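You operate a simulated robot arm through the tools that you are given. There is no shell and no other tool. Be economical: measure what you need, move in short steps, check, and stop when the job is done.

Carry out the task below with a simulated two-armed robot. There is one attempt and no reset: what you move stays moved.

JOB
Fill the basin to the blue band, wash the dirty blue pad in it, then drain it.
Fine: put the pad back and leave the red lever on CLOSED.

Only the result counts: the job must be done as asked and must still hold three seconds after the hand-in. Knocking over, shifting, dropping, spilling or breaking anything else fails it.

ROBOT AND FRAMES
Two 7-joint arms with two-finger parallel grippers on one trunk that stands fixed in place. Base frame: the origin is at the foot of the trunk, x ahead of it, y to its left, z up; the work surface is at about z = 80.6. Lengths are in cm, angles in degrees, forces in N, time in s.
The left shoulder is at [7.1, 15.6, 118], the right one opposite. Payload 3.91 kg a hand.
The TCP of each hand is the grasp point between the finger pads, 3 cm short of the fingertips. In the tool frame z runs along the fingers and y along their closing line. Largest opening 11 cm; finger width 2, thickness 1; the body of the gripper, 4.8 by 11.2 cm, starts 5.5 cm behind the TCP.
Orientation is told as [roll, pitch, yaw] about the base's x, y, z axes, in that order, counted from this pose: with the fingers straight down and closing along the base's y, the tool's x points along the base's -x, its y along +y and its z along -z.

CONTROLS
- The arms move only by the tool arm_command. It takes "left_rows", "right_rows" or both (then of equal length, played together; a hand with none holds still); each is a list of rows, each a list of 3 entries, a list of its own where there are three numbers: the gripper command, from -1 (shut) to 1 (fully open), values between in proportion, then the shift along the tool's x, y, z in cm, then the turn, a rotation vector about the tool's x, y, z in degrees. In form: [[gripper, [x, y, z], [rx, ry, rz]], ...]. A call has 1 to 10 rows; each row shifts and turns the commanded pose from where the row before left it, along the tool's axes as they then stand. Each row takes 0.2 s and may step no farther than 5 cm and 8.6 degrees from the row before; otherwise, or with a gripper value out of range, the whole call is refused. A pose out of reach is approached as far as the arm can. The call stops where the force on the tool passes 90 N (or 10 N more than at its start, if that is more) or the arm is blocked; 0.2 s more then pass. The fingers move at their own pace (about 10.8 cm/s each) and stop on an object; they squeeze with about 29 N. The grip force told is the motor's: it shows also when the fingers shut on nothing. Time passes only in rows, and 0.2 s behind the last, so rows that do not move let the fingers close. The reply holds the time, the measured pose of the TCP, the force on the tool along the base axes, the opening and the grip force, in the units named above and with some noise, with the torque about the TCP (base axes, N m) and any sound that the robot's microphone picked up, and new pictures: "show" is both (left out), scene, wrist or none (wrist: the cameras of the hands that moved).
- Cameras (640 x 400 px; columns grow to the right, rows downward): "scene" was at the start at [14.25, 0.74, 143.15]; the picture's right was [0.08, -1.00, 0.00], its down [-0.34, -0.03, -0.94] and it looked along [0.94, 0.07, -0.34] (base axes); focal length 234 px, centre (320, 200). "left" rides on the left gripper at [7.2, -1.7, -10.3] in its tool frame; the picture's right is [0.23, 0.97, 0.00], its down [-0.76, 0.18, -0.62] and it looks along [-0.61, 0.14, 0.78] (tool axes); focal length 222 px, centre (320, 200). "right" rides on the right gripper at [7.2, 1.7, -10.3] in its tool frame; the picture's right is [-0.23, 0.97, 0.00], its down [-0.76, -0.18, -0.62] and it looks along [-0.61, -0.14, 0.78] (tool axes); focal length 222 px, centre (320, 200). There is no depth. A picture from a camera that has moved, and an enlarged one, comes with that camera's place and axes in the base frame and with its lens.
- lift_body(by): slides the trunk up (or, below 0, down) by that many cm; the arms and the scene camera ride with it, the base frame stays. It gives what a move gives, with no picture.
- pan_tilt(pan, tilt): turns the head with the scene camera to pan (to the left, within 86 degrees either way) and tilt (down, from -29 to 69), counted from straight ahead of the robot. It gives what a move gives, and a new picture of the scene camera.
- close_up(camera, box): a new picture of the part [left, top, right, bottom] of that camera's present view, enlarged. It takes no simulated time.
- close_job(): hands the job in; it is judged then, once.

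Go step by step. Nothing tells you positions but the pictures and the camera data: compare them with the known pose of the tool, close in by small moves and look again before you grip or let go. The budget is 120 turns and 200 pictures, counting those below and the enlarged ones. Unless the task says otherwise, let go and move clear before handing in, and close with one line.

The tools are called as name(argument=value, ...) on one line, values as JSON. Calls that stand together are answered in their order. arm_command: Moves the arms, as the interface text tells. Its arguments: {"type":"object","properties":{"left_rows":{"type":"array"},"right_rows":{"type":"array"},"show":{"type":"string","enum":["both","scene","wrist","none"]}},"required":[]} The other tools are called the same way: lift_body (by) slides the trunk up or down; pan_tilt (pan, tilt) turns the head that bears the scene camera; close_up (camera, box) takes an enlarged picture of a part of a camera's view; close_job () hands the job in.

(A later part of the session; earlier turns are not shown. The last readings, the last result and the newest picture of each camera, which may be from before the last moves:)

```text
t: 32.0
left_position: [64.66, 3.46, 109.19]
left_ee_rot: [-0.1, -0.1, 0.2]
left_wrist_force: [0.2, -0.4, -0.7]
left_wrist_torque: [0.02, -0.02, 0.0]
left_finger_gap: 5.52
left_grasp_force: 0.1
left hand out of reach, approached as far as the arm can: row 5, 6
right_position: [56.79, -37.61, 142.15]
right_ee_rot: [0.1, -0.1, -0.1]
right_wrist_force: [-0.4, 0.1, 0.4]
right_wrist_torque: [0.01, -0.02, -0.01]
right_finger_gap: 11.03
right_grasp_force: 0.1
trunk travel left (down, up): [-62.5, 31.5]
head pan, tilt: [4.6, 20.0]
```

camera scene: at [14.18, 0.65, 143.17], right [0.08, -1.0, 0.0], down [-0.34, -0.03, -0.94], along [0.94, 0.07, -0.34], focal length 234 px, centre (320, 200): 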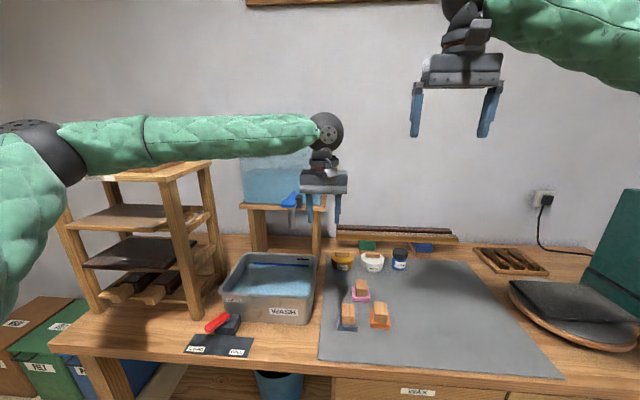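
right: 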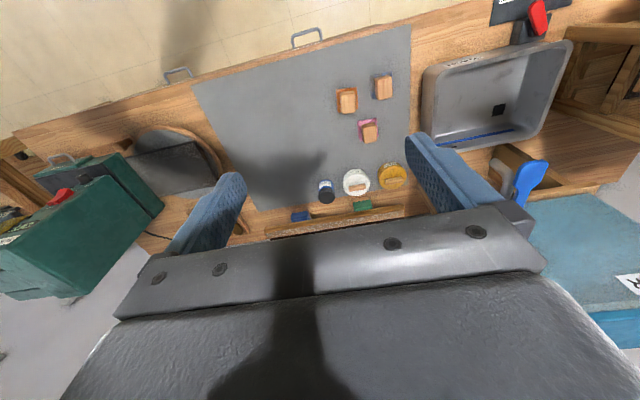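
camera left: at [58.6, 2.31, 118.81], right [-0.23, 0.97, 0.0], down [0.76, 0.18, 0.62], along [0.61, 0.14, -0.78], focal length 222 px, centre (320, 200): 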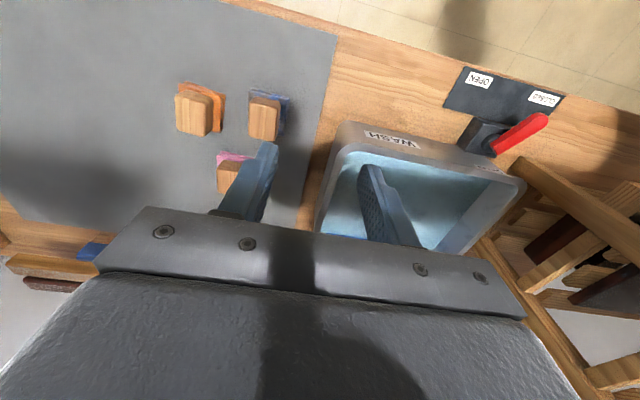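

The right arm isn't the cause. I'll test whether a trunk lift changes it, since the shoulder geometry does.

lift_body(by=12)

arm_command(left_rows=[[0, [0, 0, 4], [0, 0, 0]], [0, [0, 0, 4], [0, 0, 0]], [0, [0, 0, 4], [0, 0, 0]], [0, [0, -1.5, 0], [0, 0, 0]], [0, [0, -1.5, 0], [0, 0, 0]], [0, [0, -1.5, 0], [0, 0, 0]]], show="none")

```text
t: 33.5
left_position: [64.78, 3.5, 121.09]
left_ee_rot: [-0.2, 0.0, 0.3]
left_wrist_force: [-0.3, -0.4, 0.1]
left_wrist_torque: [0.02, 0.01, 0.0]
left_finger_gap: 5.51
left_grasp_force: 0.0
right_position: [56.97, -37.36, 154.04]
right_ee_rot: [-0.1, 0.0, -0.1]
right_wrist_force: [-0.3, -0.2, -0.1]
right_wrist_torque: [-0.05, 0.02, 0.02]
right_finger_gap: 11.0
right_grasp_force: 0.1
trunk travel left (down, up): [-74.5, 19.5]
head pan, tilt: [4.6, 20.0]
```

```text
t: 34.9
left_position: [62.84, 5.52, 111.5]
left_ee_rot: [-0.2, 0.0, 0.2]
left_wrist_force: [0.2, -0.1, -0.1]
left_wrist_torque: [0.01, 0.01, -0.01]
left_finger_gap: 5.52
left_grasp_force: 0.0
left hand out of reach, approached as far as the arm can: row 1, 2, 3, 4, 5, 6
right_position: [57.08, -37.42, 154.12]
right_ee_rot: [-0.1, 0.0, 0.0]
right_wrist_force: [-0.1, -0.1, -0.2]
right_wrist_torque: [0.01, -0.01, 0.03]
right_finger_gap: 11.01
right_grasp_force: 0.1
trunk travel left (down, up): [-74.5, 19.5]
head pan, tilt: [4.6, 20.0]
```

The left arm really does stop near y≈4 with the hand vertical. I can reach the pad by tilting the hand so the fingers point toward -y, with the fingers closing along x to stay parallel to the handle faces. First I'll raise the hand and go back to +y, then lower the trunk.

arm_command(left_rows=[[0, [0, 2.5, -4], [0, 0, 0]], [0, [0, 2.5, -4], [0, 0, 0]], [0, [0, 1, -4], [0, 0, -8.5]], [0, [0, 0, -4], [0, 0, -8.5]], [0, [0, 0, -4], [0, 0, -8.5]], [0, [0, 0, -3], [0, 0, -8.5]], [0, [0, 0, 0], [0, 0, -8.5]], [0, [0, 0, 0], [0, 0, -8.5]], [0, [0, 0, 0], [0, 0, -8.5]], [0, [0, 0, 0], [0, 0, -8.5]]], show="none")

lift_body(by=-27)

```text
t: 37.1
left_position: [62.86, 11.47, 134.5]
left_ee_rot: [0.1, 0.1, 68.3]
left_wrist_force: [-0.6, 0.2, 0.2]
left_wrist_torque: [-0.01, 0.02, -0.02]
left_finger_gap: 5.47
left_grasp_force: 0.2
right_position: [56.94, -37.48, 154.05]
right_ee_rot: [-0.1, 0.1, 0.0]
right_wrist_force: [0.4, 0.5, 0.6]
right_wrist_torque: [-0.04, -0.02, -0.02]
right_finger_gap: 10.99
right_grasp_force: 0.0
trunk travel left (down, up): [-74.5, 19.5]
head pan, tilt: [4.6, 20.0]
```

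```text
t: 39.9
left_position: [62.94, 11.5, 107.53]
left_ee_rot: [0.0, 0.0, 68.2]
left_wrist_force: [0.2, 0.3, -0.9]
left_wrist_torque: [0.04, 0.01, 0.04]
left_finger_gap: 5.48
left_grasp_force: 0.0
right_position: [57.1, -37.36, 127.11]
right_ee_rot: [0.0, 0.0, -0.1]
right_wrist_force: [0.0, 0.8, 0.3]
right_wrist_torque: [0.01, -0.02, 0.0]
right_finger_gap: 10.99
right_grasp_force: 0.0
trunk travel left (down, up): [-47.5, 46.5]
head pan, tilt: [4.6, 20.0]
```

Now I'll finish the yaw to 90° and tilt 32° about the finger closing line, in the air.

arm_command(left_rows=[[0, [0, 0, 0], [0, 0, -7.3]], [0, [0, 0, 0], [0, 0, -7.3]], [0, [0, 0, 0], [0, 0, -7.2]], [0, [0, -1.5, 0], [0, 8, 0]], [0, [0, -1.5, 0], [0, 8, 0]], [0, [0, -1.5, 0], [0, 8, 0]], [0, [0, 0, 0], [0, 8, 0]], [0.3, [3, 0, 0], [0, 0, 0]], [0.3, [3, 0, 0], [0, 0, 0]], [0.3, [3, 0, 0], [0, 0, 0]]])

```text
t: 42.0
left_position: [67.36, 3.7, 112.25]
left_ee_rot: [0.0, 32.1, 89.9]
left_wrist_force: [-0.2, -0.9, -0.1]
left_wrist_torque: [0.02, 0.01, 0.0]
left_finger_gap: 7.15
left_grasp_force: 0.0
right_position: [56.89, -37.59, 127.12]
right_ee_rot: [0.1, -0.2, 0.0]
right_wrist_force: [-0.3, 0.3, 0.9]
right_wrist_torque: [0.06, -0.02, 0.0]
right_finger_gap: 11.02
right_grasp_force: 0.1
trunk travel left (down, up): [-47.5, 46.5]
head pan, tilt: [4.6, 20.0]
camera scene: at [14.22, 0.57, 128.15], right [0.08, -1.0, 0.0], down [-0.34, -0.03, -0.94], along [0.94, 0.08, -0.34], focal length 234 px, centre (320, 200)
camera left: at [69.11, 3.17, 124.86], right [-0.97, -0.19, 0.12], down [-0.18, 0.98, 0.12], along [-0.14, 0.1, -0.98], focal length 222 px, centre (320, 200)
```

scene: 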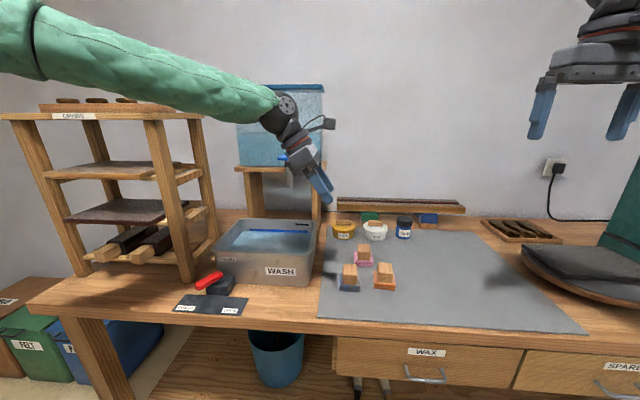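
left: 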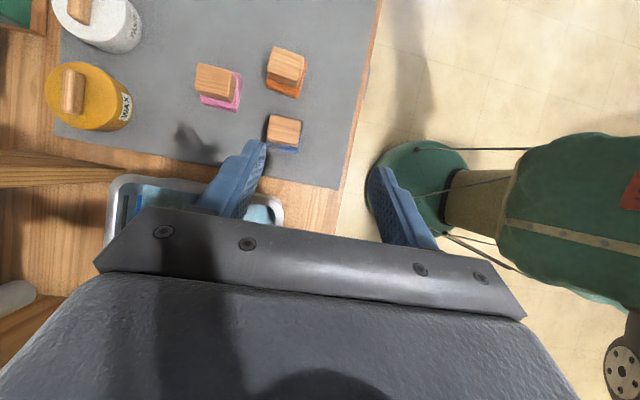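

The tilted pose is reached freely. I'll take precise looks at the pad from both cameras.

close_up(camera="left", box=[240, 90, 340, 170])

close_up(camera="scene", box=[320, 240, 400, 300])

```text
5.00 times, centred on (290, 130) of left
camera zoom: at [69.11, 3.17, 124.86], right [-0.97, -0.19, 0.12], down [-0.18, 0.98, 0.12], along [-0.14, 0.1, -0.98], focal length 1111 px, centre (470, 550)
```

zoom: 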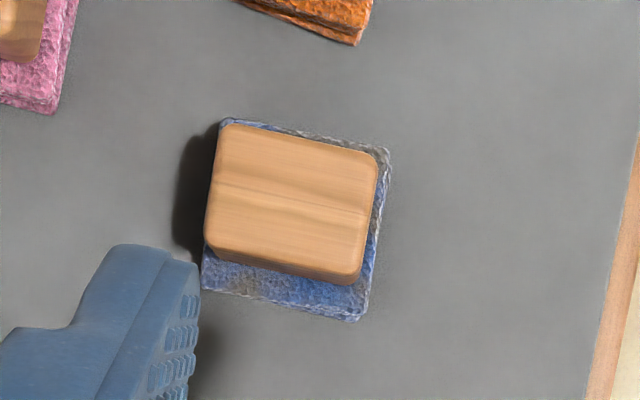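

```text
6.67 times, centred on (360, 270) of scene
camera zoom: at [14.22, 0.57, 128.15], right [0.08, -1.0, 0.0], down [-0.34, -0.03, -0.94], along [0.94, 0.08, -0.34], focal length 1564 px, centre (53, -267)
```

zoom: 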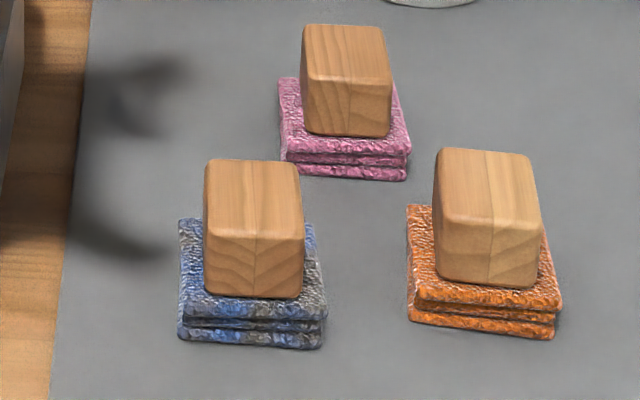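

The handle top centre is at about (71.9, -3.55, 85.8), 5.2 cm along x and 4.1 along y, aligned with the base axes. I'll move to a pre-grasp point above it.

arm_command(left_rows=[[0.45, [-1.1, -0.9, 4.1], [0, 0, 0]], [0.45, [-1.1, -0.9, 4.1], [0, 0, 0]], [0.45, [-1.1, -0.9, 4.1], [0, 0, 0]], [0.45, [-1.1, -0.9, 4.1], [0, 0, 0]], [0.45, [-1.1, -0.9, 4.1], [0, 0, 0]]])

close_up(camera="scene", box=[310, 230, 410, 300])

```text
t: 43.2
left_position: [72.15, -2.24, 91.91]
left_ee_rot: [-0.1, 32.2, 90.0]
left_wrist_force: [0.1, 1.1, 0.8]
left_wrist_torque: [0.01, 0.03, 0.01]
left_finger_gap: 7.98
left_grasp_force: 0.1
right_position: [57.17, -37.24, 127.06]
right_ee_rot: [0.0, 0.2, -0.1]
right_wrist_force: [0.9, 0.4, 1.3]
right_wrist_torque: [-0.02, 0.02, 0.0]
right_finger_gap: 11.0
right_grasp_force: 0.0
trunk travel left (down, up): [-47.5, 46.5]
head pan, tilt: [4.6, 20.0]
camera scene: at [14.4, 0.78, 128.14], right [0.08, -1.0, 0.0], down [-0.34, -0.03, -0.94], along [0.94, 0.08, -0.34], focal length 234 px, centre (320, 200)
camera left: at [73.92, -2.79, 104.49], right [-0.97, -0.19, 0.12], down [-0.18, 0.98, 0.12], along [-0.14, 0.1, -0.98], focal length 222 px, centre (320, 200)
```

scene: 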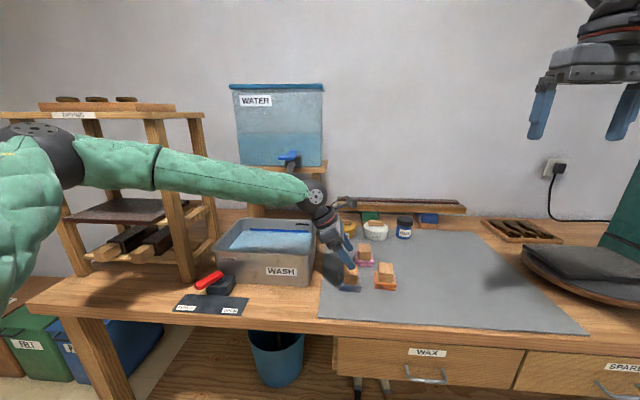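
left: 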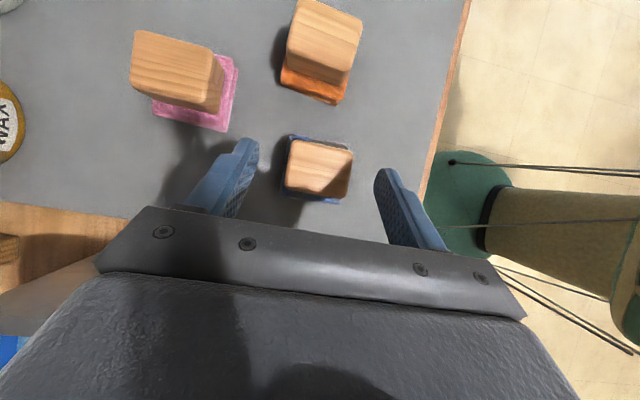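

```text
5.71 times, centred on (360, 265) of scene
camera zoom: at [14.4, 0.78, 128.14], right [0.08, -1.0, 0.0], down [-0.34, -0.03, -0.94], along [0.94, 0.08, -0.34], focal length 1340 px, centre (91, -171)
```

zoom: 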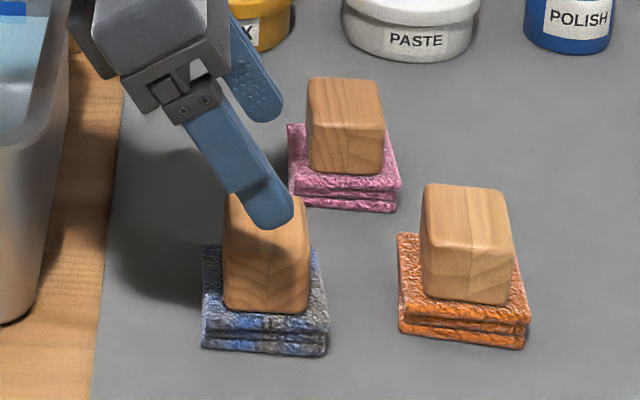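

Well aligned. I'll go straight down to TCP z≈86.3, so the fingertips stay just above the pad, and close on the handle.

arm_command(left_rows=[[0.45, [-1.4, 0.17, 2.4], [0, 0, 0]], [0.45, [-1.4, 0.17, 2.4], [0, 0, 0]], [-0.5, [0, 0, 0], [0, 0, 0]], [-1, [0, 0, 0], [0, 0, 0]], [-1, [0, 0, 0], [0, 0, 0]]])

close_up(camera="scene", box=[310, 230, 410, 300])

```text
t: 44.5
left_position: [70.99, -1.39, 86.67]
left_ee_rot: [0.0, 32.1, 90.0]
left_wrist_force: [-0.9, -0.7, -0.6]
left_wrist_torque: [-0.02, 0.04, -0.01]
left_finger_gap: 5.3
left_grasp_force: 29.3
left hand out of reach, approached as far as the arm can: row 1, 2
right_position: [56.79, -37.32, 127.1]
right_ee_rot: [0.1, 0.0, -0.1]
right_wrist_force: [0.5, 0.1, -0.5]
right_wrist_torque: [-0.02, 0.03, 0.0]
right_finger_gap: 11.01
right_grasp_force: 0.0
trunk travel left (down, up): [-47.5, 46.5]
head pan, tilt: [4.6, 20.0]
camera scene: at [14.25, 0.72, 128.15], right [0.08, -1.0, 0.0], down [-0.34, -0.03, -0.94], along [0.94, 0.07, -0.34], focal length 234 px, centre (320, 200)
camera left: at [72.74, -1.94, 99.35], right [-0.97, -0.19, 0.12], down [-0.18, 0.98, 0.12], along [-0.14, 0.1, -0.99], focal length 222 px, centre (320, 200)
```

scene: 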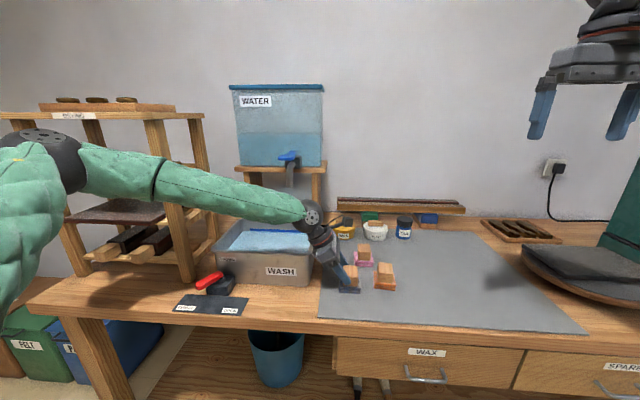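
left: 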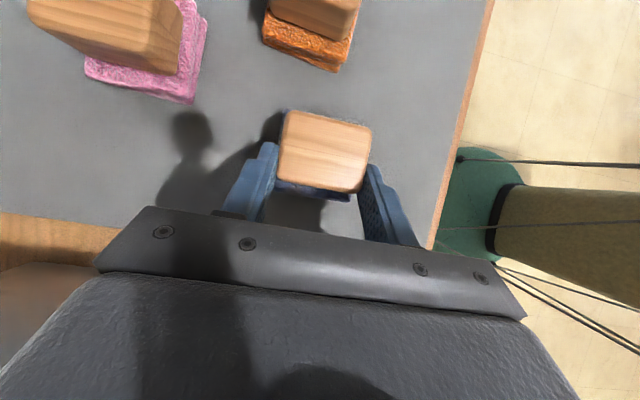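

```text
5.71 times, centred on (360, 265) of scene
camera zoom: at [14.25, 0.72, 128.15], right [0.08, -1.0, 0.0], down [-0.34, -0.03, -0.94], along [0.94, 0.07, -0.34], focal length 1340 px, centre (91, -171)
```

zoom: 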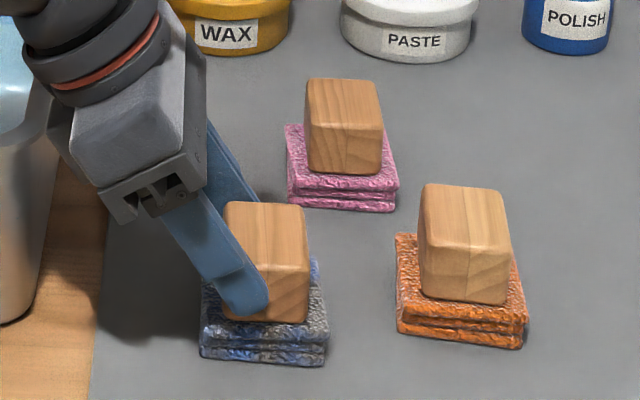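

The grip holds, but reach stopped me short: the hand is 1 cm to +y and the pad was drawn about 0.8 cm in -x. I'll release, rise, and lower the trunk more so I can grip it centred and later return it exactly.

arm_command(left_rows=[[0.45, [0, 0, 0], [0, 0, 0]], [0.45, [0, 0, 0], [0, 0, 0]], [0.45, [2.5, 0, -4], [0, 0, 0]], [0.45, [2.5, 0, -4], [0, 0, 0]], [0.45, [2.5, 0, -4], [0, 0, 0]]], show="none")

lift_body(by=-12)

close_up(camera="left", box=[200, 80, 420, 220])

```text
t: 45.6
left_position: [70.97, -1.51, 100.76]
left_ee_rot: [-0.1, 32.0, 90.0]
left_wrist_force: [-0.2, -0.8, -0.3]
left_wrist_torque: [0.03, 0.01, 0.02]
left_finger_gap: 8.0
left_grasp_force: 0.1
right_position: [56.68, -37.46, 127.09]
right_ee_rot: [0.1, 0.0, -0.2]
right_wrist_force: [-0.8, -0.1, -0.2]
right_wrist_torque: [0.03, 0.01, -0.01]
right_finger_gap: 11.04
right_grasp_force: 0.0
trunk travel left (down, up): [-47.5, 46.5]
head pan, tilt: [4.6, 20.0]
```

```text
t: 47.1
left_position: [71.19, -1.43, 88.71]
left_ee_rot: [0.0, 32.1, 89.8]
left_wrist_force: [0.2, 0.0, 0.1]
left_wrist_torque: [-0.01, 0.0, -0.01]
left_finger_gap: 7.97
left_grasp_force: 0.0
right_position: [56.93, -37.43, 115.14]
right_ee_rot: [0.1, 0.0, -0.1]
right_wrist_force: [0.3, 0.1, 0.0]
right_wrist_torque: [-0.02, -0.01, 0.02]
right_finger_gap: 11.01
right_grasp_force: 0.1
trunk travel left (down, up): [-35.5, 58.5]
head pan, tilt: [4.6, 20.0]
```

```text
2.86 times, centred on (310, 150) of left
camera zoom: at [72.8, -2.07, 101.43], right [-0.97, -0.19, 0.12], down [-0.18, 0.98, 0.12], along [-0.14, 0.1, -0.99], focal length 635 px, centre (349, 343)
```

zoom: 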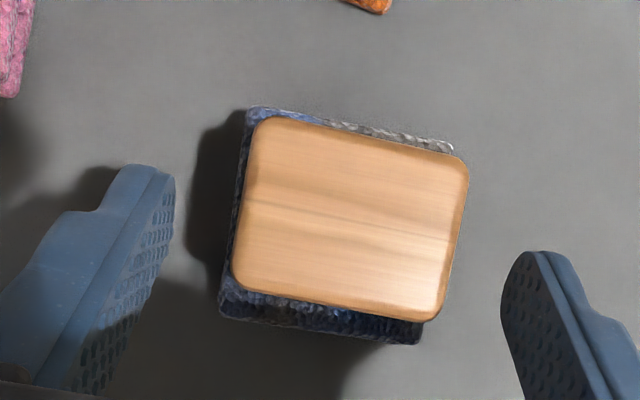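

The pad is now at (71.2, -3.45), about 0.6 cm off its start in -x, which I'll correct on return. I'll go to TCP (71.2, -2.5, 86.3) and grip.

arm_command(left_rows=[[0.45, [-0.1, 0, 1.3], [0, 0, 0]], [0.45, [-0.2, 0, 1.3], [0, 0, 0]], [0.45, [0, 0, 0], [0, 0, 0]], [-0.5, [0, 0, 0], [0, 0, 0]], [-1, [0, 0, 0], [0, 0, 0]], [-1, [0, 0, 0], [0, 0, 0]]], show="wrist")

close_up(camera="scene", box=[310, 190, 410, 260])

```text
t: 48.5
left_position: [70.8, -2.72, 86.48]
left_ee_rot: [0.1, 32.0, 89.9]
left_wrist_force: [0.6, -0.7, 2.0]
left_wrist_torque: [-0.03, 0.13, 0.05]
left_finger_gap: 5.36
left_grasp_force: 29.0
right_position: [56.95, -37.33, 115.21]
right_ee_rot: [0.0, -0.1, -0.1]
right_wrist_force: [-1.0, 1.0, -0.4]
right_wrist_torque: [0.03, 0.0, -0.02]
right_finger_gap: 11.0
right_grasp_force: 0.1
trunk travel left (down, up): [-35.5, 58.5]
head pan, tilt: [4.6, 20.0]
camera left: at [72.65, -3.26, 99.13], right [-0.97, -0.19, 0.12], down [-0.18, 0.98, 0.12], along [-0.14, 0.1, -0.99], focal length 222 px, centre (320, 200)
```

left: 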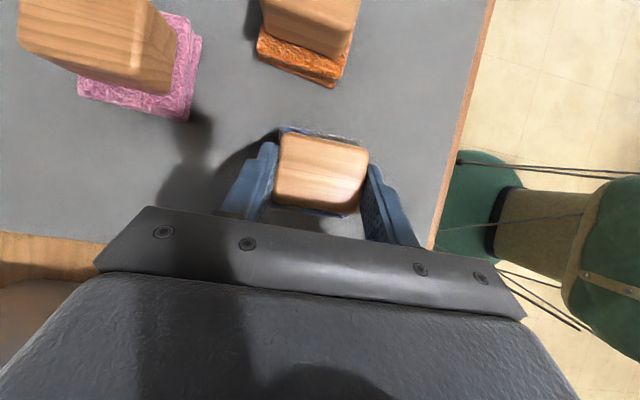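

```text
5.71 times, centred on (360, 225) of scene
camera zoom: at [14.23, 0.73, 116.16], right [0.08, -1.0, 0.0], down [-0.34, -0.03, -0.94], along [0.94, 0.07, -0.34], focal length 1340 px, centre (91, 57)
```

zoom: 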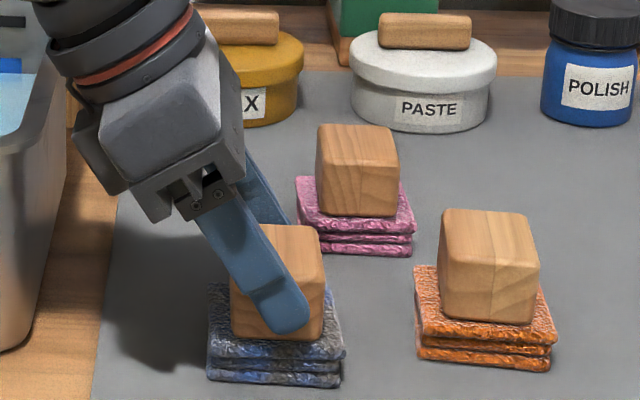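

A good centred grip. I'll lift straight up 14 cm and check it holds.

arm_command(left_rows=[[-1, [1.25, 0, -2], [0, 0, 0]], [-1, [2, 0, -3.3], [0, 0, 0]], [-1, [2.1, 0, -3.4], [0, 0, 0]], [-1, [2.1, 0, -3.4], [0, 0, 0]]])

```text
t: 49.5
left_position: [70.64, -2.44, 100.82]
left_ee_rot: [-0.1, 32.1, 90.0]
left_wrist_force: [-0.7, -0.3, 0.1]
left_wrist_torque: [-0.01, 0.0, -0.01]
left_finger_gap: 0.0
left_grasp_force: 29.3
right_position: [56.87, -37.35, 115.16]
right_ee_rot: [0.1, 0.1, 0.0]
right_wrist_force: [-0.3, -0.6, -0.2]
right_wrist_torque: [0.02, 0.02, 0.03]
right_finger_gap: 10.99
right_grasp_force: 0.1
trunk travel left (down, up): [-35.5, 58.5]
head pan, tilt: [4.6, 20.0]
camera scene: at [14.2, 0.72, 116.16], right [0.08, -1.0, 0.0], down [-0.34, -0.03, -0.94], along [0.94, 0.07, -0.34], focal length 234 px, centre (320, 200)
camera left: at [72.48, -2.98, 113.49], right [-0.97, -0.19, 0.12], down [-0.18, 0.98, 0.12], along [-0.14, 0.1, -0.98], focal length 222 px, centre (320, 200)
```

scene: 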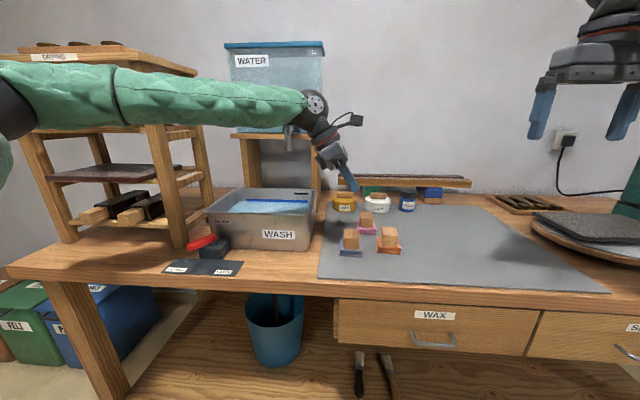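
left: 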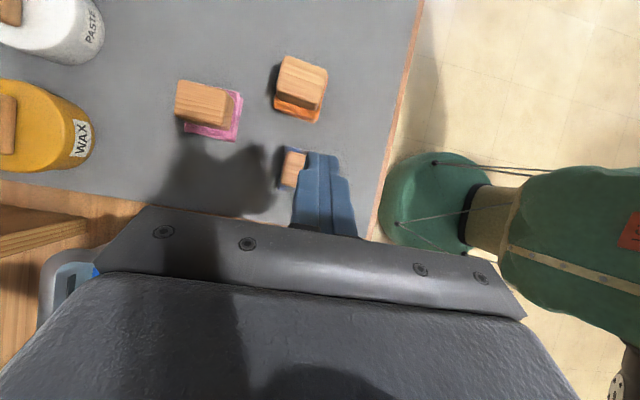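

The handle slipped out, and the pad is still on the mat. I'll open and look at it closely before regripping more slowly.

arm_command(left_rows=[[0.45, [0, 0, 0], [0, 0, 0]], [0.45, [0, 0, 0], [0, 0, 0]]], show="none")

close_up(camera="left", box=[220, 100, 380, 220])

close_up(camera="scene", box=[325, 210, 415, 270])

```text
t: 50.1
left_position: [70.77, -2.38, 100.82]
left_ee_rot: [0.0, 32.1, 90.0]
left_wrist_force: [0.2, -0.3, 0.6]
left_wrist_torque: [0.03, 0.02, 0.03]
left_finger_gap: 7.95
left_grasp_force: 0.1
right_position: [56.96, -37.41, 115.08]
right_ee_rot: [0.1, 0.0, -0.1]
right_wrist_force: [-0.6, -0.3, -0.7]
right_wrist_torque: [-0.03, -0.02, 0.02]
right_finger_gap: 10.99
right_grasp_force: 0.0
trunk travel left (down, up): [-35.5, 58.5]
head pan, tilt: [4.6, 20.0]
```

```text
3.33 times, centred on (300, 160) of left
camera zoom: at [72.53, -2.96, 113.43], right [-0.97, -0.19, 0.12], down [-0.18, 0.98, 0.12], along [-0.14, 0.1, -0.98], focal length 740 px, centre (387, 333)
```

zoom: 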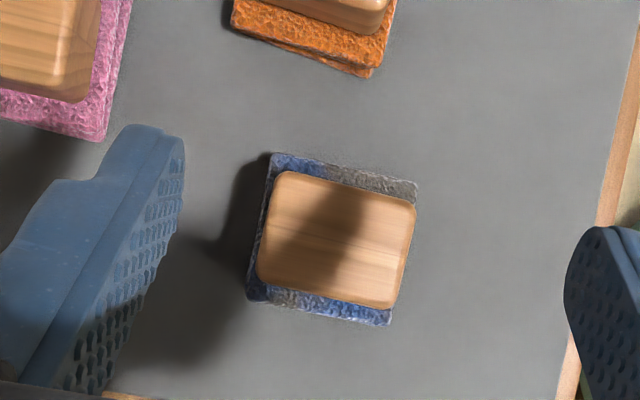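

```text
6.67 times, centred on (370, 240) of scene
camera zoom: at [14.25, 0.73, 116.15], right [0.08, -1.0, 0.0], down [-0.34, -0.03, -0.94], along [0.94, 0.08, -0.34], focal length 1564 px, centre (-13, -67)
```

zoom: 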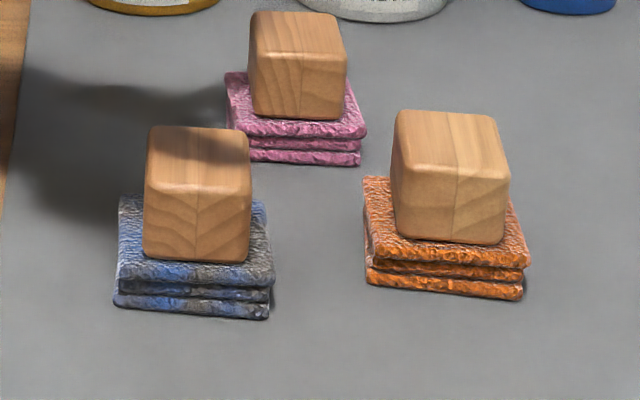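

The pad sits at (71.1, -3.25). I'll go down a bit deeper, let the grip settle, then lift very slowly and check the gap.

arm_command(left_rows=[[0.45, [-1.95, -0.09, 3.15], [0, 0, 0]], [0.45, [-1.95, -0.09, 3.15], [0, 0, 0]], [0.45, [-1.95, -0.09, 3.15], [0, 0, 0]], [0.45, [-1.95, -0.09, 3.1], [0, 0, 0]], [0.45, [0, 0, 0], [0, 0, 0]], [0, [0, 0, 0], [0, 0, 0]], [-1, [0, 0, 0], [0, 0, 0]], [-1, [0, 0, 0], [0, 0, 0]], [-1, [0, 0, 0], [0, 0, 0]]], show="none")

arm_command(left_rows=[[-1, [0.16, 0, -0.25], [0, 0, 0]], [-1, [0.16, 0, -0.25], [0, 0, 0]], [-1, [0.16, 0, -0.25], [0, 0, 0]], [-1, [0.16, 0, -0.25], [0, 0, 0]]], show="none")

close_up(camera="scene", box=[325, 210, 415, 270])

```text
t: 52.1
left_position: [71.18, -2.6, 85.89]
left_ee_rot: [-0.1, 32.1, 90.0]
left_wrist_force: [-0.8, -0.2, 1.0]
left_wrist_torque: [-0.08, 0.07, -0.01]
left_finger_gap: 5.34
left_grasp_force: 28.9
right_position: [56.99, -37.34, 115.13]
right_ee_rot: [-0.1, 0.0, -0.1]
right_wrist_force: [-1.5, -0.2, 0.4]
right_wrist_torque: [-0.01, 0.0, 0.02]
right_finger_gap: 10.99
right_grasp_force: 0.1
trunk travel left (down, up): [-35.5, 58.5]
head pan, tilt: [4.6, 20.0]
```

```text
t: 53.1
left_position: [71.32, -2.44, 86.98]
left_ee_rot: [0.0, 32.1, 89.9]
left_wrist_force: [0.1, -0.1, 0.2]
left_wrist_torque: [-0.01, -0.01, 0.01]
left_finger_gap: 5.35
left_grasp_force: 28.9
right_position: [57.04, -37.38, 115.05]
right_ee_rot: [0.1, 0.0, -0.2]
right_wrist_force: [0.5, 0.5, 0.3]
right_wrist_torque: [0.02, -0.02, -0.02]
right_finger_gap: 11.01
right_grasp_force: 0.0
trunk travel left (down, up): [-35.5, 58.5]
head pan, tilt: [4.6, 20.0]
```

```text
6.67 times, centred on (370, 240) of scene
camera zoom: at [14.25, 0.73, 116.15], right [0.08, -1.0, 0.0], down [-0.34, -0.03, -0.94], along [0.94, 0.07, -0.34], focal length 1564 px, centre (-13, -67)
```

zoom: 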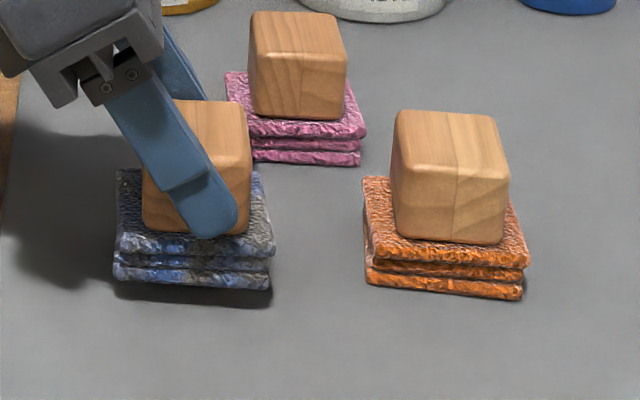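

It lifted and holds this time. I'll continue the lift slowly.

arm_command(left_rows=[[-1, [0.3, 0, -0.5], [0, 0, 0]], [-1, [0.5, 0, -0.8], [0, 0, 0]], [-1, [0.64, 0, -1.02], [0, 0, 0]], [-1, [0.64, 0, -1.02], [0, 0, 0]], [-1, [0.64, 0, -1.02], [0, 0, 0]], [-1, [0.64, 0, -1.02], [0, 0, 0]], [-1, [0.64, 0, -1.02], [0, 0, 0]], [-1, [0.64, 0, -1.02], [0, 0, 0]], [-1, [0.64, 0, -1.02], [0, 0, 0]], [-1, [0.64, 0, -1.02], [0, 0, 0]]], show="wrist")

```text
t: 55.4
left_position: [71.31, -2.61, 98.22]
left_ee_rot: [-0.1, 32.1, 89.9]
left_wrist_force: [0.1, 0.2, -0.5]
left_wrist_torque: [-0.05, 0.02, 0.02]
left_finger_gap: 5.31
left_grasp_force: 29.5
right_position: [56.98, -37.35, 115.12]
right_ee_rot: [0.0, 0.0, 0.0]
right_wrist_force: [0.3, 1.1, 0.2]
right_wrist_torque: [-0.02, -0.01, -0.02]
right_finger_gap: 11.02
right_grasp_force: 0.2
trunk travel left (down, up): [-35.5, 58.5]
head pan, tilt: [4.6, 20.0]
camera left: at [73.15, -3.22, 110.85], right [-0.97, -0.19, 0.12], down [-0.18, 0.98, 0.12], along [-0.14, 0.1, -0.99], focal length 222 px, centre (320, 200)
```

left: 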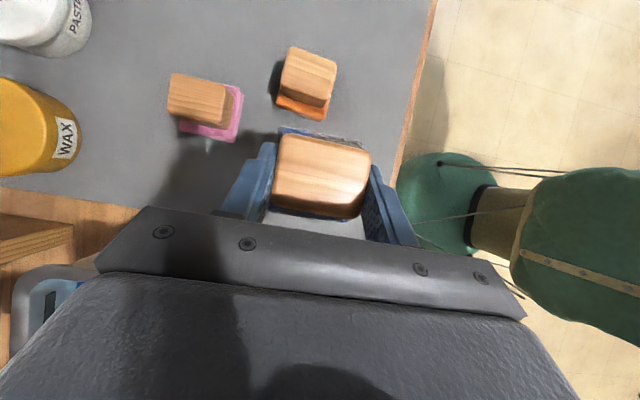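

The pad is held firm. I'll raise it 2 cm more and carry it over the basin at moderate speed.

arm_command(left_rows=[[-1, [0.64, 0, -1.02], [0, 0, 0]], [-1, [0.64, 0, -1.02], [0, 0, 0]], [-1, [-0.7, -0.3, -0.45], [0, 0, 0]], [-1, [-1.4, -0.7, -0.9], [0, 0, 0]], [-1, [-1.7, -0.8, -1.06], [0, 0, 0]], [-1, [-1.7, -0.8, -1.06], [0, 0, 0]], [-1, [-1.7, -0.8, -1.06], [0, 0, 0]], [-1, [-1.7, -0.8, -1.06], [0, 0, 0]], [-1, [-1.7, -0.8, -1.06], [0, 0, 0]], [-1, [-1.4, -0.7, -0.9], [0, 0, 0]]])

```text
t: 57.5
left_position: [77.12, 11.61, 100.45]
left_ee_rot: [0.0, 32.1, 89.9]
left_wrist_force: [-0.1, 0.4, -0.8]
left_wrist_torque: [0.01, -0.02, 0.0]
left_finger_gap: 5.37
left_grasp_force: 29.2
right_position: [56.98, -37.26, 115.12]
right_ee_rot: [0.0, 0.1, -0.2]
right_wrist_force: [-0.6, 0.0, 0.5]
right_wrist_torque: [0.02, -0.04, -0.03]
right_finger_gap: 11.0
right_grasp_force: 0.0
trunk travel left (down, up): [-35.5, 58.5]
head pan, tilt: [4.6, 20.0]
camera scene: at [14.24, 0.75, 116.15], right [0.08, -1.0, 0.0], down [-0.34, -0.03, -0.94], along [0.94, 0.07, -0.34], focal length 234 px, centre (320, 200)
camera left: at [78.88, 11.0, 113.12], right [-0.97, -0.19, 0.12], down [-0.18, 0.98, 0.12], along [-0.14, 0.1, -0.98], focal length 222 px, centre (320, 200)
```

scene: 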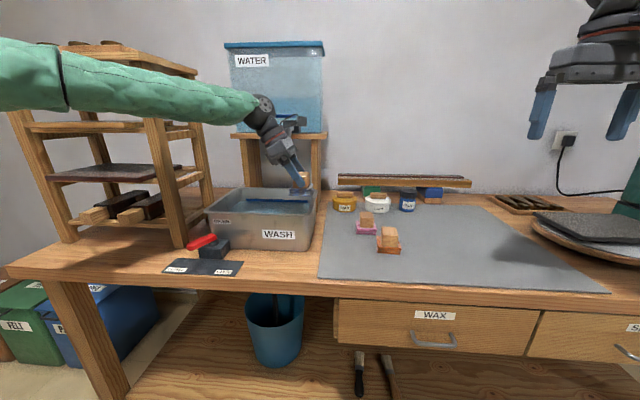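
left: 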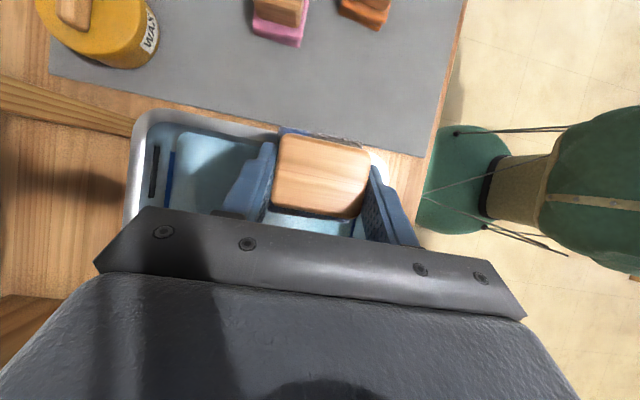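

I need about 5.5 cm more in +y to clear the right wall, keeping x so the hand's camera stays off the tap. Then I'll lower toward the water.

arm_command(left_rows=[[-1, [-0.85, 0, -0.53], [0, 0, 0]], [-1, [-1.3, 0, -0.8], [0, 0, 0]], [-1, [-1.3, 0, -0.8], [0, 0, 0]], [-1, [-1.2, 0, -0.74], [0, 0, 0]], [-1, [-0.4, 0, 0.6], [0, 0, 0]], [-1, [-0.6, -0.3, 1], [0, 0, 0]], [-1, [-0.6, -0.3, 1], [0, 0, 0]], [-1, [-0.6, -0.3, 1], [0, 0, 0]]])

close_up(camera="scene", box=[200, 120, 340, 260])

```text
t: 59.4
left_position: [78.06, 17.04, 96.39]
left_ee_rot: [0.0, 32.0, 90.0]
left_wrist_force: [-1.2, 0.5, 0.4]
left_wrist_torque: [-0.01, 0.03, 0.03]
left_finger_gap: 5.33
left_grasp_force: 29.2
right_position: [57.06, -37.39, 115.13]
right_ee_rot: [0.0, -0.1, -0.2]
right_wrist_force: [-1.5, -0.9, 0.4]
right_wrist_torque: [0.03, 0.03, -0.02]
right_finger_gap: 11.01
right_grasp_force: 0.1
trunk travel left (down, up): [-35.5, 58.5]
head pan, tilt: [4.6, 20.0]
camera scene: at [14.26, 0.75, 116.15], right [0.08, -1.0, 0.0], down [-0.34, -0.03, -0.94], along [0.94, 0.08, -0.34], focal length 234 px, centre (320, 200)
camera left: at [79.86, 16.54, 108.95], right [-0.97, -0.19, 0.12], down [-0.18, 0.98, 0.12], along [-0.14, 0.1, -0.98], focal length 222 px, centre (320, 200)
```

scene: 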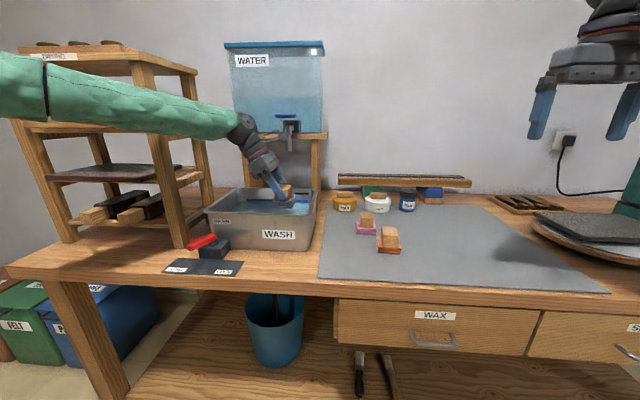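
left: 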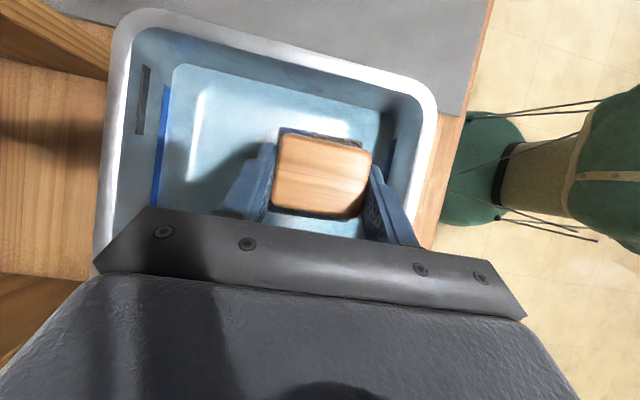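

```text
2.86 times, centred on (270, 190) of scene
camera zoom: at [14.26, 0.75, 116.15], right [0.08, -1.0, 0.0], down [-0.34, -0.03, -0.94], along [0.94, 0.08, -0.34], focal length 670 px, centre (463, 229)
```

zoom: 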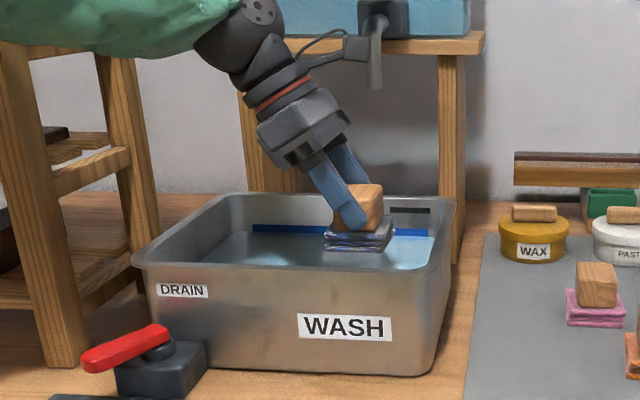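

The pad is over the water inside the basin. I'll centre in x and dip it slowly.

arm_command(left_rows=[[-1, [-0.4, -0.35, 0.7], [0, 0, 0]], [-1, [-0.64, -0.35, 1.02], [0, 0, 0]], [-1, [-0.64, -0.35, 1.02], [0, 0, 0]], [-1, [-0.64, -0.35, 1.02], [0, 0, 0]], [-1, [-0.64, -0.35, 1.02], [0, 0, 0]], [-1, [-0.64, -0.35, 1.02], [0, 0, 0]], [-1, [-0.64, -0.35, 1.02], [0, 0, 0]]])

close_up(camera="scene", box=[200, 120, 340, 260])

```text
t: 61.0
left_position: [80.42, 17.04, 88.34]
left_ee_rot: [0.1, 32.1, 90.0]
left_wrist_force: [0.2, -0.7, -0.9]
left_wrist_torque: [0.01, 0.0, 0.0]
left_finger_gap: 5.34
left_grasp_force: 28.9
right_position: [56.96, -37.37, 115.17]
right_ee_rot: [0.0, 0.0, -0.1]
right_wrist_force: [0.2, 0.1, -0.5]
right_wrist_torque: [-0.02, -0.04, 0.02]
right_finger_gap: 10.98
right_grasp_force: 0.1
trunk travel left (down, up): [-35.5, 58.5]
head pan, tilt: [4.6, 20.0]
camera scene: at [14.27, 0.74, 116.15], right [0.08, -1.0, 0.0], down [-0.34, -0.03, -0.94], along [0.94, 0.08, -0.34], focal length 234 px, centre (320, 200)
camera left: at [82.22, 16.49, 100.86], right [-0.97, -0.19, 0.12], down [-0.18, 0.98, 0.12], along [-0.14, 0.1, -0.98], focal length 222 px, centre (320, 200)
```

scene: 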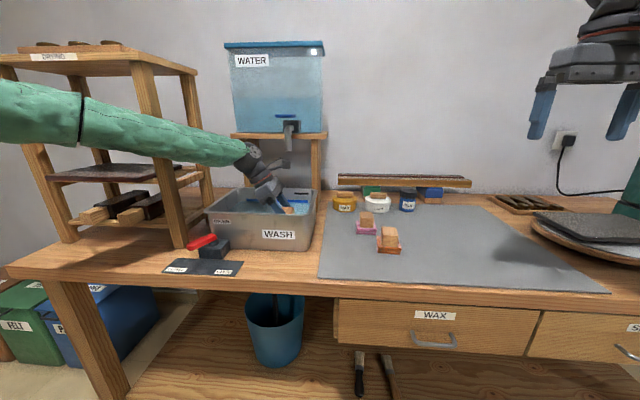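
left: 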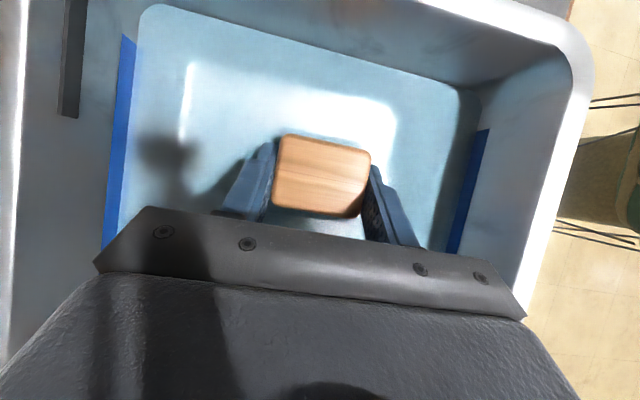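

```text
2.86 times, centred on (270, 190) of scene
camera zoom: at [14.27, 0.74, 116.15], right [0.08, -1.0, 0.0], down [-0.34, -0.03, -0.94], along [0.94, 0.08, -0.34], focal length 670 px, centre (463, 229)
```

zoom: 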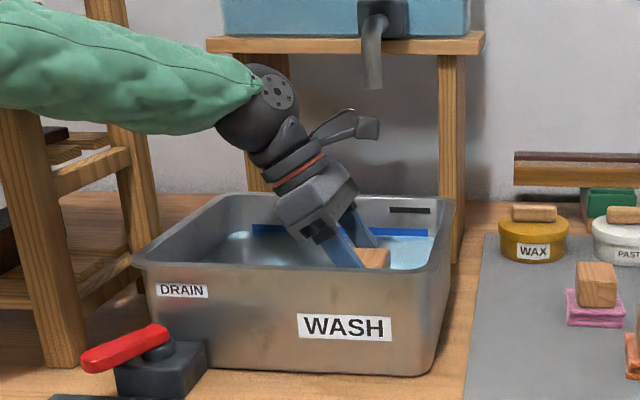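

The pad is submerged. I'll scrub it back and forth along x and y with gentle strokes.

arm_command(left_rows=[[-1, [-0.3, -0.7, 0.5], [0, 0, 0]], [-1, [0, -1, 0], [0, 0, 0]], [-1, [0, 0.7, 0], [0, 0, 0]], [-1, [0, 1.5, 0], [0, 0, 0]], [-1, [0, 1.5, 0], [0, 0, 0]], [-1, [0, -1, 0], [0, 0, 0]], [-1, [0, -1.5, 0], [0, 0, 0]], [-1, [0, -1.2, 0], [0, 0, 0]], [-1, [0, 1, 0], [0, 0, 0]], [-1, [0, 1.5, 0], [0, 0, 0]]], show="none")

arm_command(left_rows=[[-1, [-0.85, 0, -0.53], [0, 0, 0]], [-1, [-1.27, 0, -0.8], [0, 0, 0]], [-1, [-1.27, 0, -0.8], [0, 0, 0]], [-1, [0.85, 0, 0.53], [0, 0, 0]], [-1, [1.27, 0, 0.8], [0, 0, 0]], [-1, [1.27, 0, 0.8], [0, 0, 0]], [-1, [-0.85, 0, -0.53], [0, 0, 0]], [-1, [-1.27, 0, -0.8], [0, 0, 0]], [-1, [0.85, 0, 0.53], [0, 0, 0]], [-1, [1.27, 0, 0.8], [0, 0, 0]]])

```text
t: 63.1
left_position: [79.48, 17.03, 87.76]
left_ee_rot: [0.0, 32.0, 89.9]
left_wrist_force: [-0.2, 0.8, -0.7]
left_wrist_torque: [-0.01, 0.01, 0.03]
left_finger_gap: 5.33
left_grasp_force: 28.7
right_position: [56.8, -37.38, 115.09]
right_ee_rot: [0.0, 0.0, -0.1]
right_wrist_force: [-0.2, -0.5, 0.3]
right_wrist_torque: [0.04, -0.01, 0.01]
right_finger_gap: 11.01
right_grasp_force: 0.0
trunk travel left (down, up): [-35.5, 58.5]
head pan, tilt: [4.6, 20.0]
```

```text
t: 65.3
left_position: [79.81, 16.92, 87.72]
left_ee_rot: [0.0, 32.1, 90.0]
left_wrist_force: [0.8, -0.8, -0.5]
left_wrist_torque: [0.03, 0.02, -0.02]
left_finger_gap: 5.34
left_grasp_force: 29.6
right_position: [57.06, -37.43, 115.04]
right_ee_rot: [0.1, 0.0, -0.1]
right_wrist_force: [0.1, 0.5, -0.1]
right_wrist_torque: [-0.01, 0.03, 0.0]
right_finger_gap: 11.01
right_grasp_force: 0.0
trunk travel left (down, up): [-35.5, 58.5]
head pan, tilt: [4.6, 20.0]
camera scene: at [14.24, 0.71, 116.15], right [0.08, -1.0, 0.0], down [-0.34, -0.03, -0.94], along [0.94, 0.08, -0.34], focal length 234 px, centre (320, 200)
camera left: at [81.46, 16.42, 100.33], right [-0.97, -0.19, 0.12], down [-0.18, 0.98, 0.12], along [-0.14, 0.1, -0.98], focal length 222 px, centre (320, 200)
```

scene: 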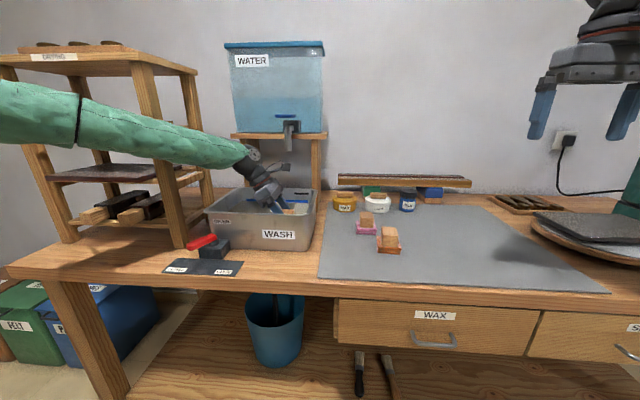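
left: 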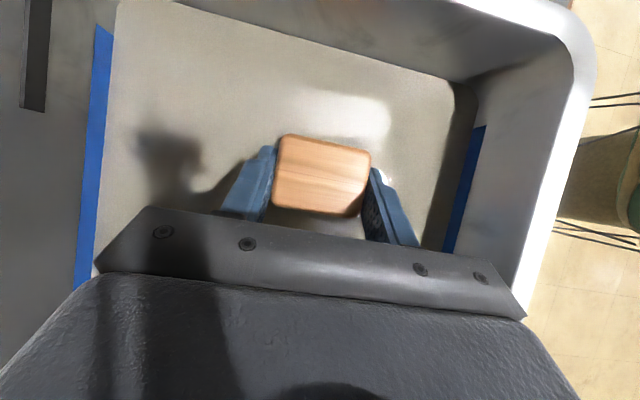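

The water has turned dirty, so dirt is coming off. I'll do one more set of strokes, then lift to inspect.

arm_command(left_rows=[[-1, [0, -0.7, 0], [0, 0, 0]], [-1, [0, -1.2, 0], [0, 0, 0]], [-1, [0, 1, 0], [0, 0, 0]], [-1, [0, 1.5, 0], [0, 0, 0]], [-1, [0, 1.5, 0], [0, 0, 0]], [-1, [0, -1, 0], [0, 0, 0]], [-1, [0, -1.5, 0], [0, 0, 0]], [-1, [0, -1.2, 0], [0, 0, 0]], [-1, [0, 1, 0], [0, 0, 0]], [-1, [0, 0.6, 0], [0, 0, 0]]], show="none")

arm_command(left_rows=[[-1, [0.4, 0.2, -0.6], [0, 0, 0]], [-1, [0.64, 0.2, -1.02], [0, 0, 0]], [-1, [0.64, 0.2, -1.02], [0, 0, 0]], [-1, [0.64, 0.2, -1.02], [0, 0, 0]], [-1, [0.64, 0.2, -1.02], [0, 0, 0]], [-1, [0.64, 0.2, -1.02], [0, 0, 0]], [-1, [0.64, 0.2, -1.02], [0, 0, 0]], [-1, [0.4, 0.2, -0.65], [0, 0, 0]]])

close_up(camera="scene", box=[230, 160, 330, 230])

```text
t: 67.5
left_position: [79.75, 17.03, 87.65]
left_ee_rot: [0.0, 32.2, 89.9]
left_wrist_force: [-0.2, -0.4, -0.8]
left_wrist_torque: [-0.02, 0.01, 0.01]
left_finger_gap: 5.34
left_grasp_force: 28.6
right_position: [56.93, -37.39, 115.17]
right_ee_rot: [-0.1, 0.0, 0.0]
right_wrist_force: [-0.4, -0.7, 0.5]
right_wrist_torque: [-0.01, 0.01, 0.01]
right_finger_gap: 11.03
right_grasp_force: 0.1
trunk travel left (down, up): [-35.5, 58.5]
head pan, tilt: [4.6, 20.0]
```

```text
t: 69.3
left_position: [78.13, 16.9, 96.4]
left_ee_rot: [-0.1, 32.1, 89.9]
left_wrist_force: [0.3, -0.6, 0.2]
left_wrist_torque: [0.04, 0.04, 0.03]
left_finger_gap: 5.31
left_grasp_force: 28.7
right_position: [56.88, -37.52, 115.16]
right_ee_rot: [0.0, 0.0, -0.1]
right_wrist_force: [-0.8, 0.4, -0.5]
right_wrist_torque: [-0.03, 0.0, 0.01]
right_finger_gap: 11.0
right_grasp_force: 0.0
trunk travel left (down, up): [-35.5, 58.5]
head pan, tilt: [4.6, 20.0]
camera scene: at [14.23, 0.74, 116.15], right [0.08, -1.0, 0.0], down [-0.34, -0.03, -0.94], along [0.94, 0.07, -0.34], focal length 234 px, centre (320, 200)
camera left: at [79.87, 16.36, 109.06], right [-0.97, -0.19, 0.12], down [-0.18, 0.98, 0.12], along [-0.14, 0.1, -0.98], focal length 222 px, centre (320, 200)
```

scene: 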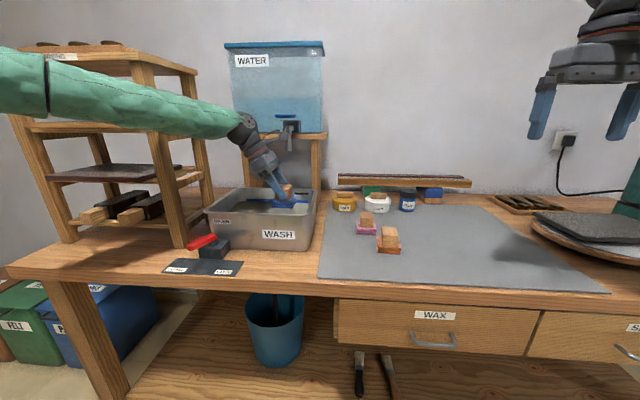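
left: 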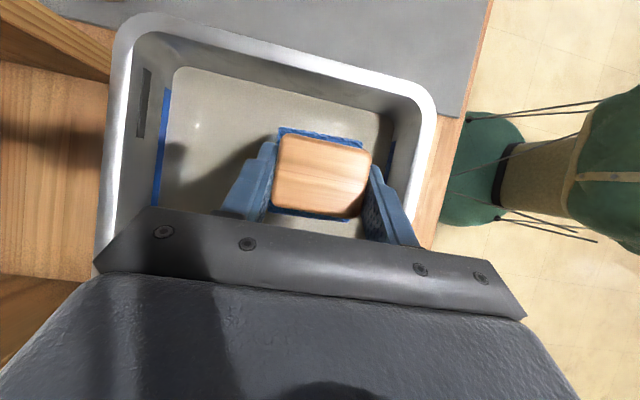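

```text
5.71 times, centred on (280, 195) of scene
camera zoom: at [14.23, 0.74, 116.15], right [0.08, -1.0, 0.0], down [-0.34, -0.03, -0.94], along [0.94, 0.07, -0.34], focal length 1340 px, centre (549, 229)
```

zoom: 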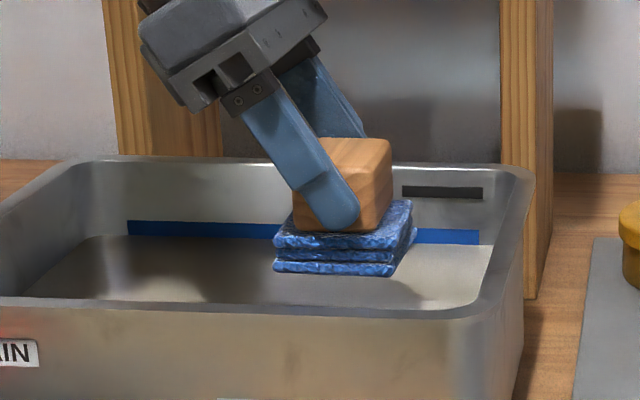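

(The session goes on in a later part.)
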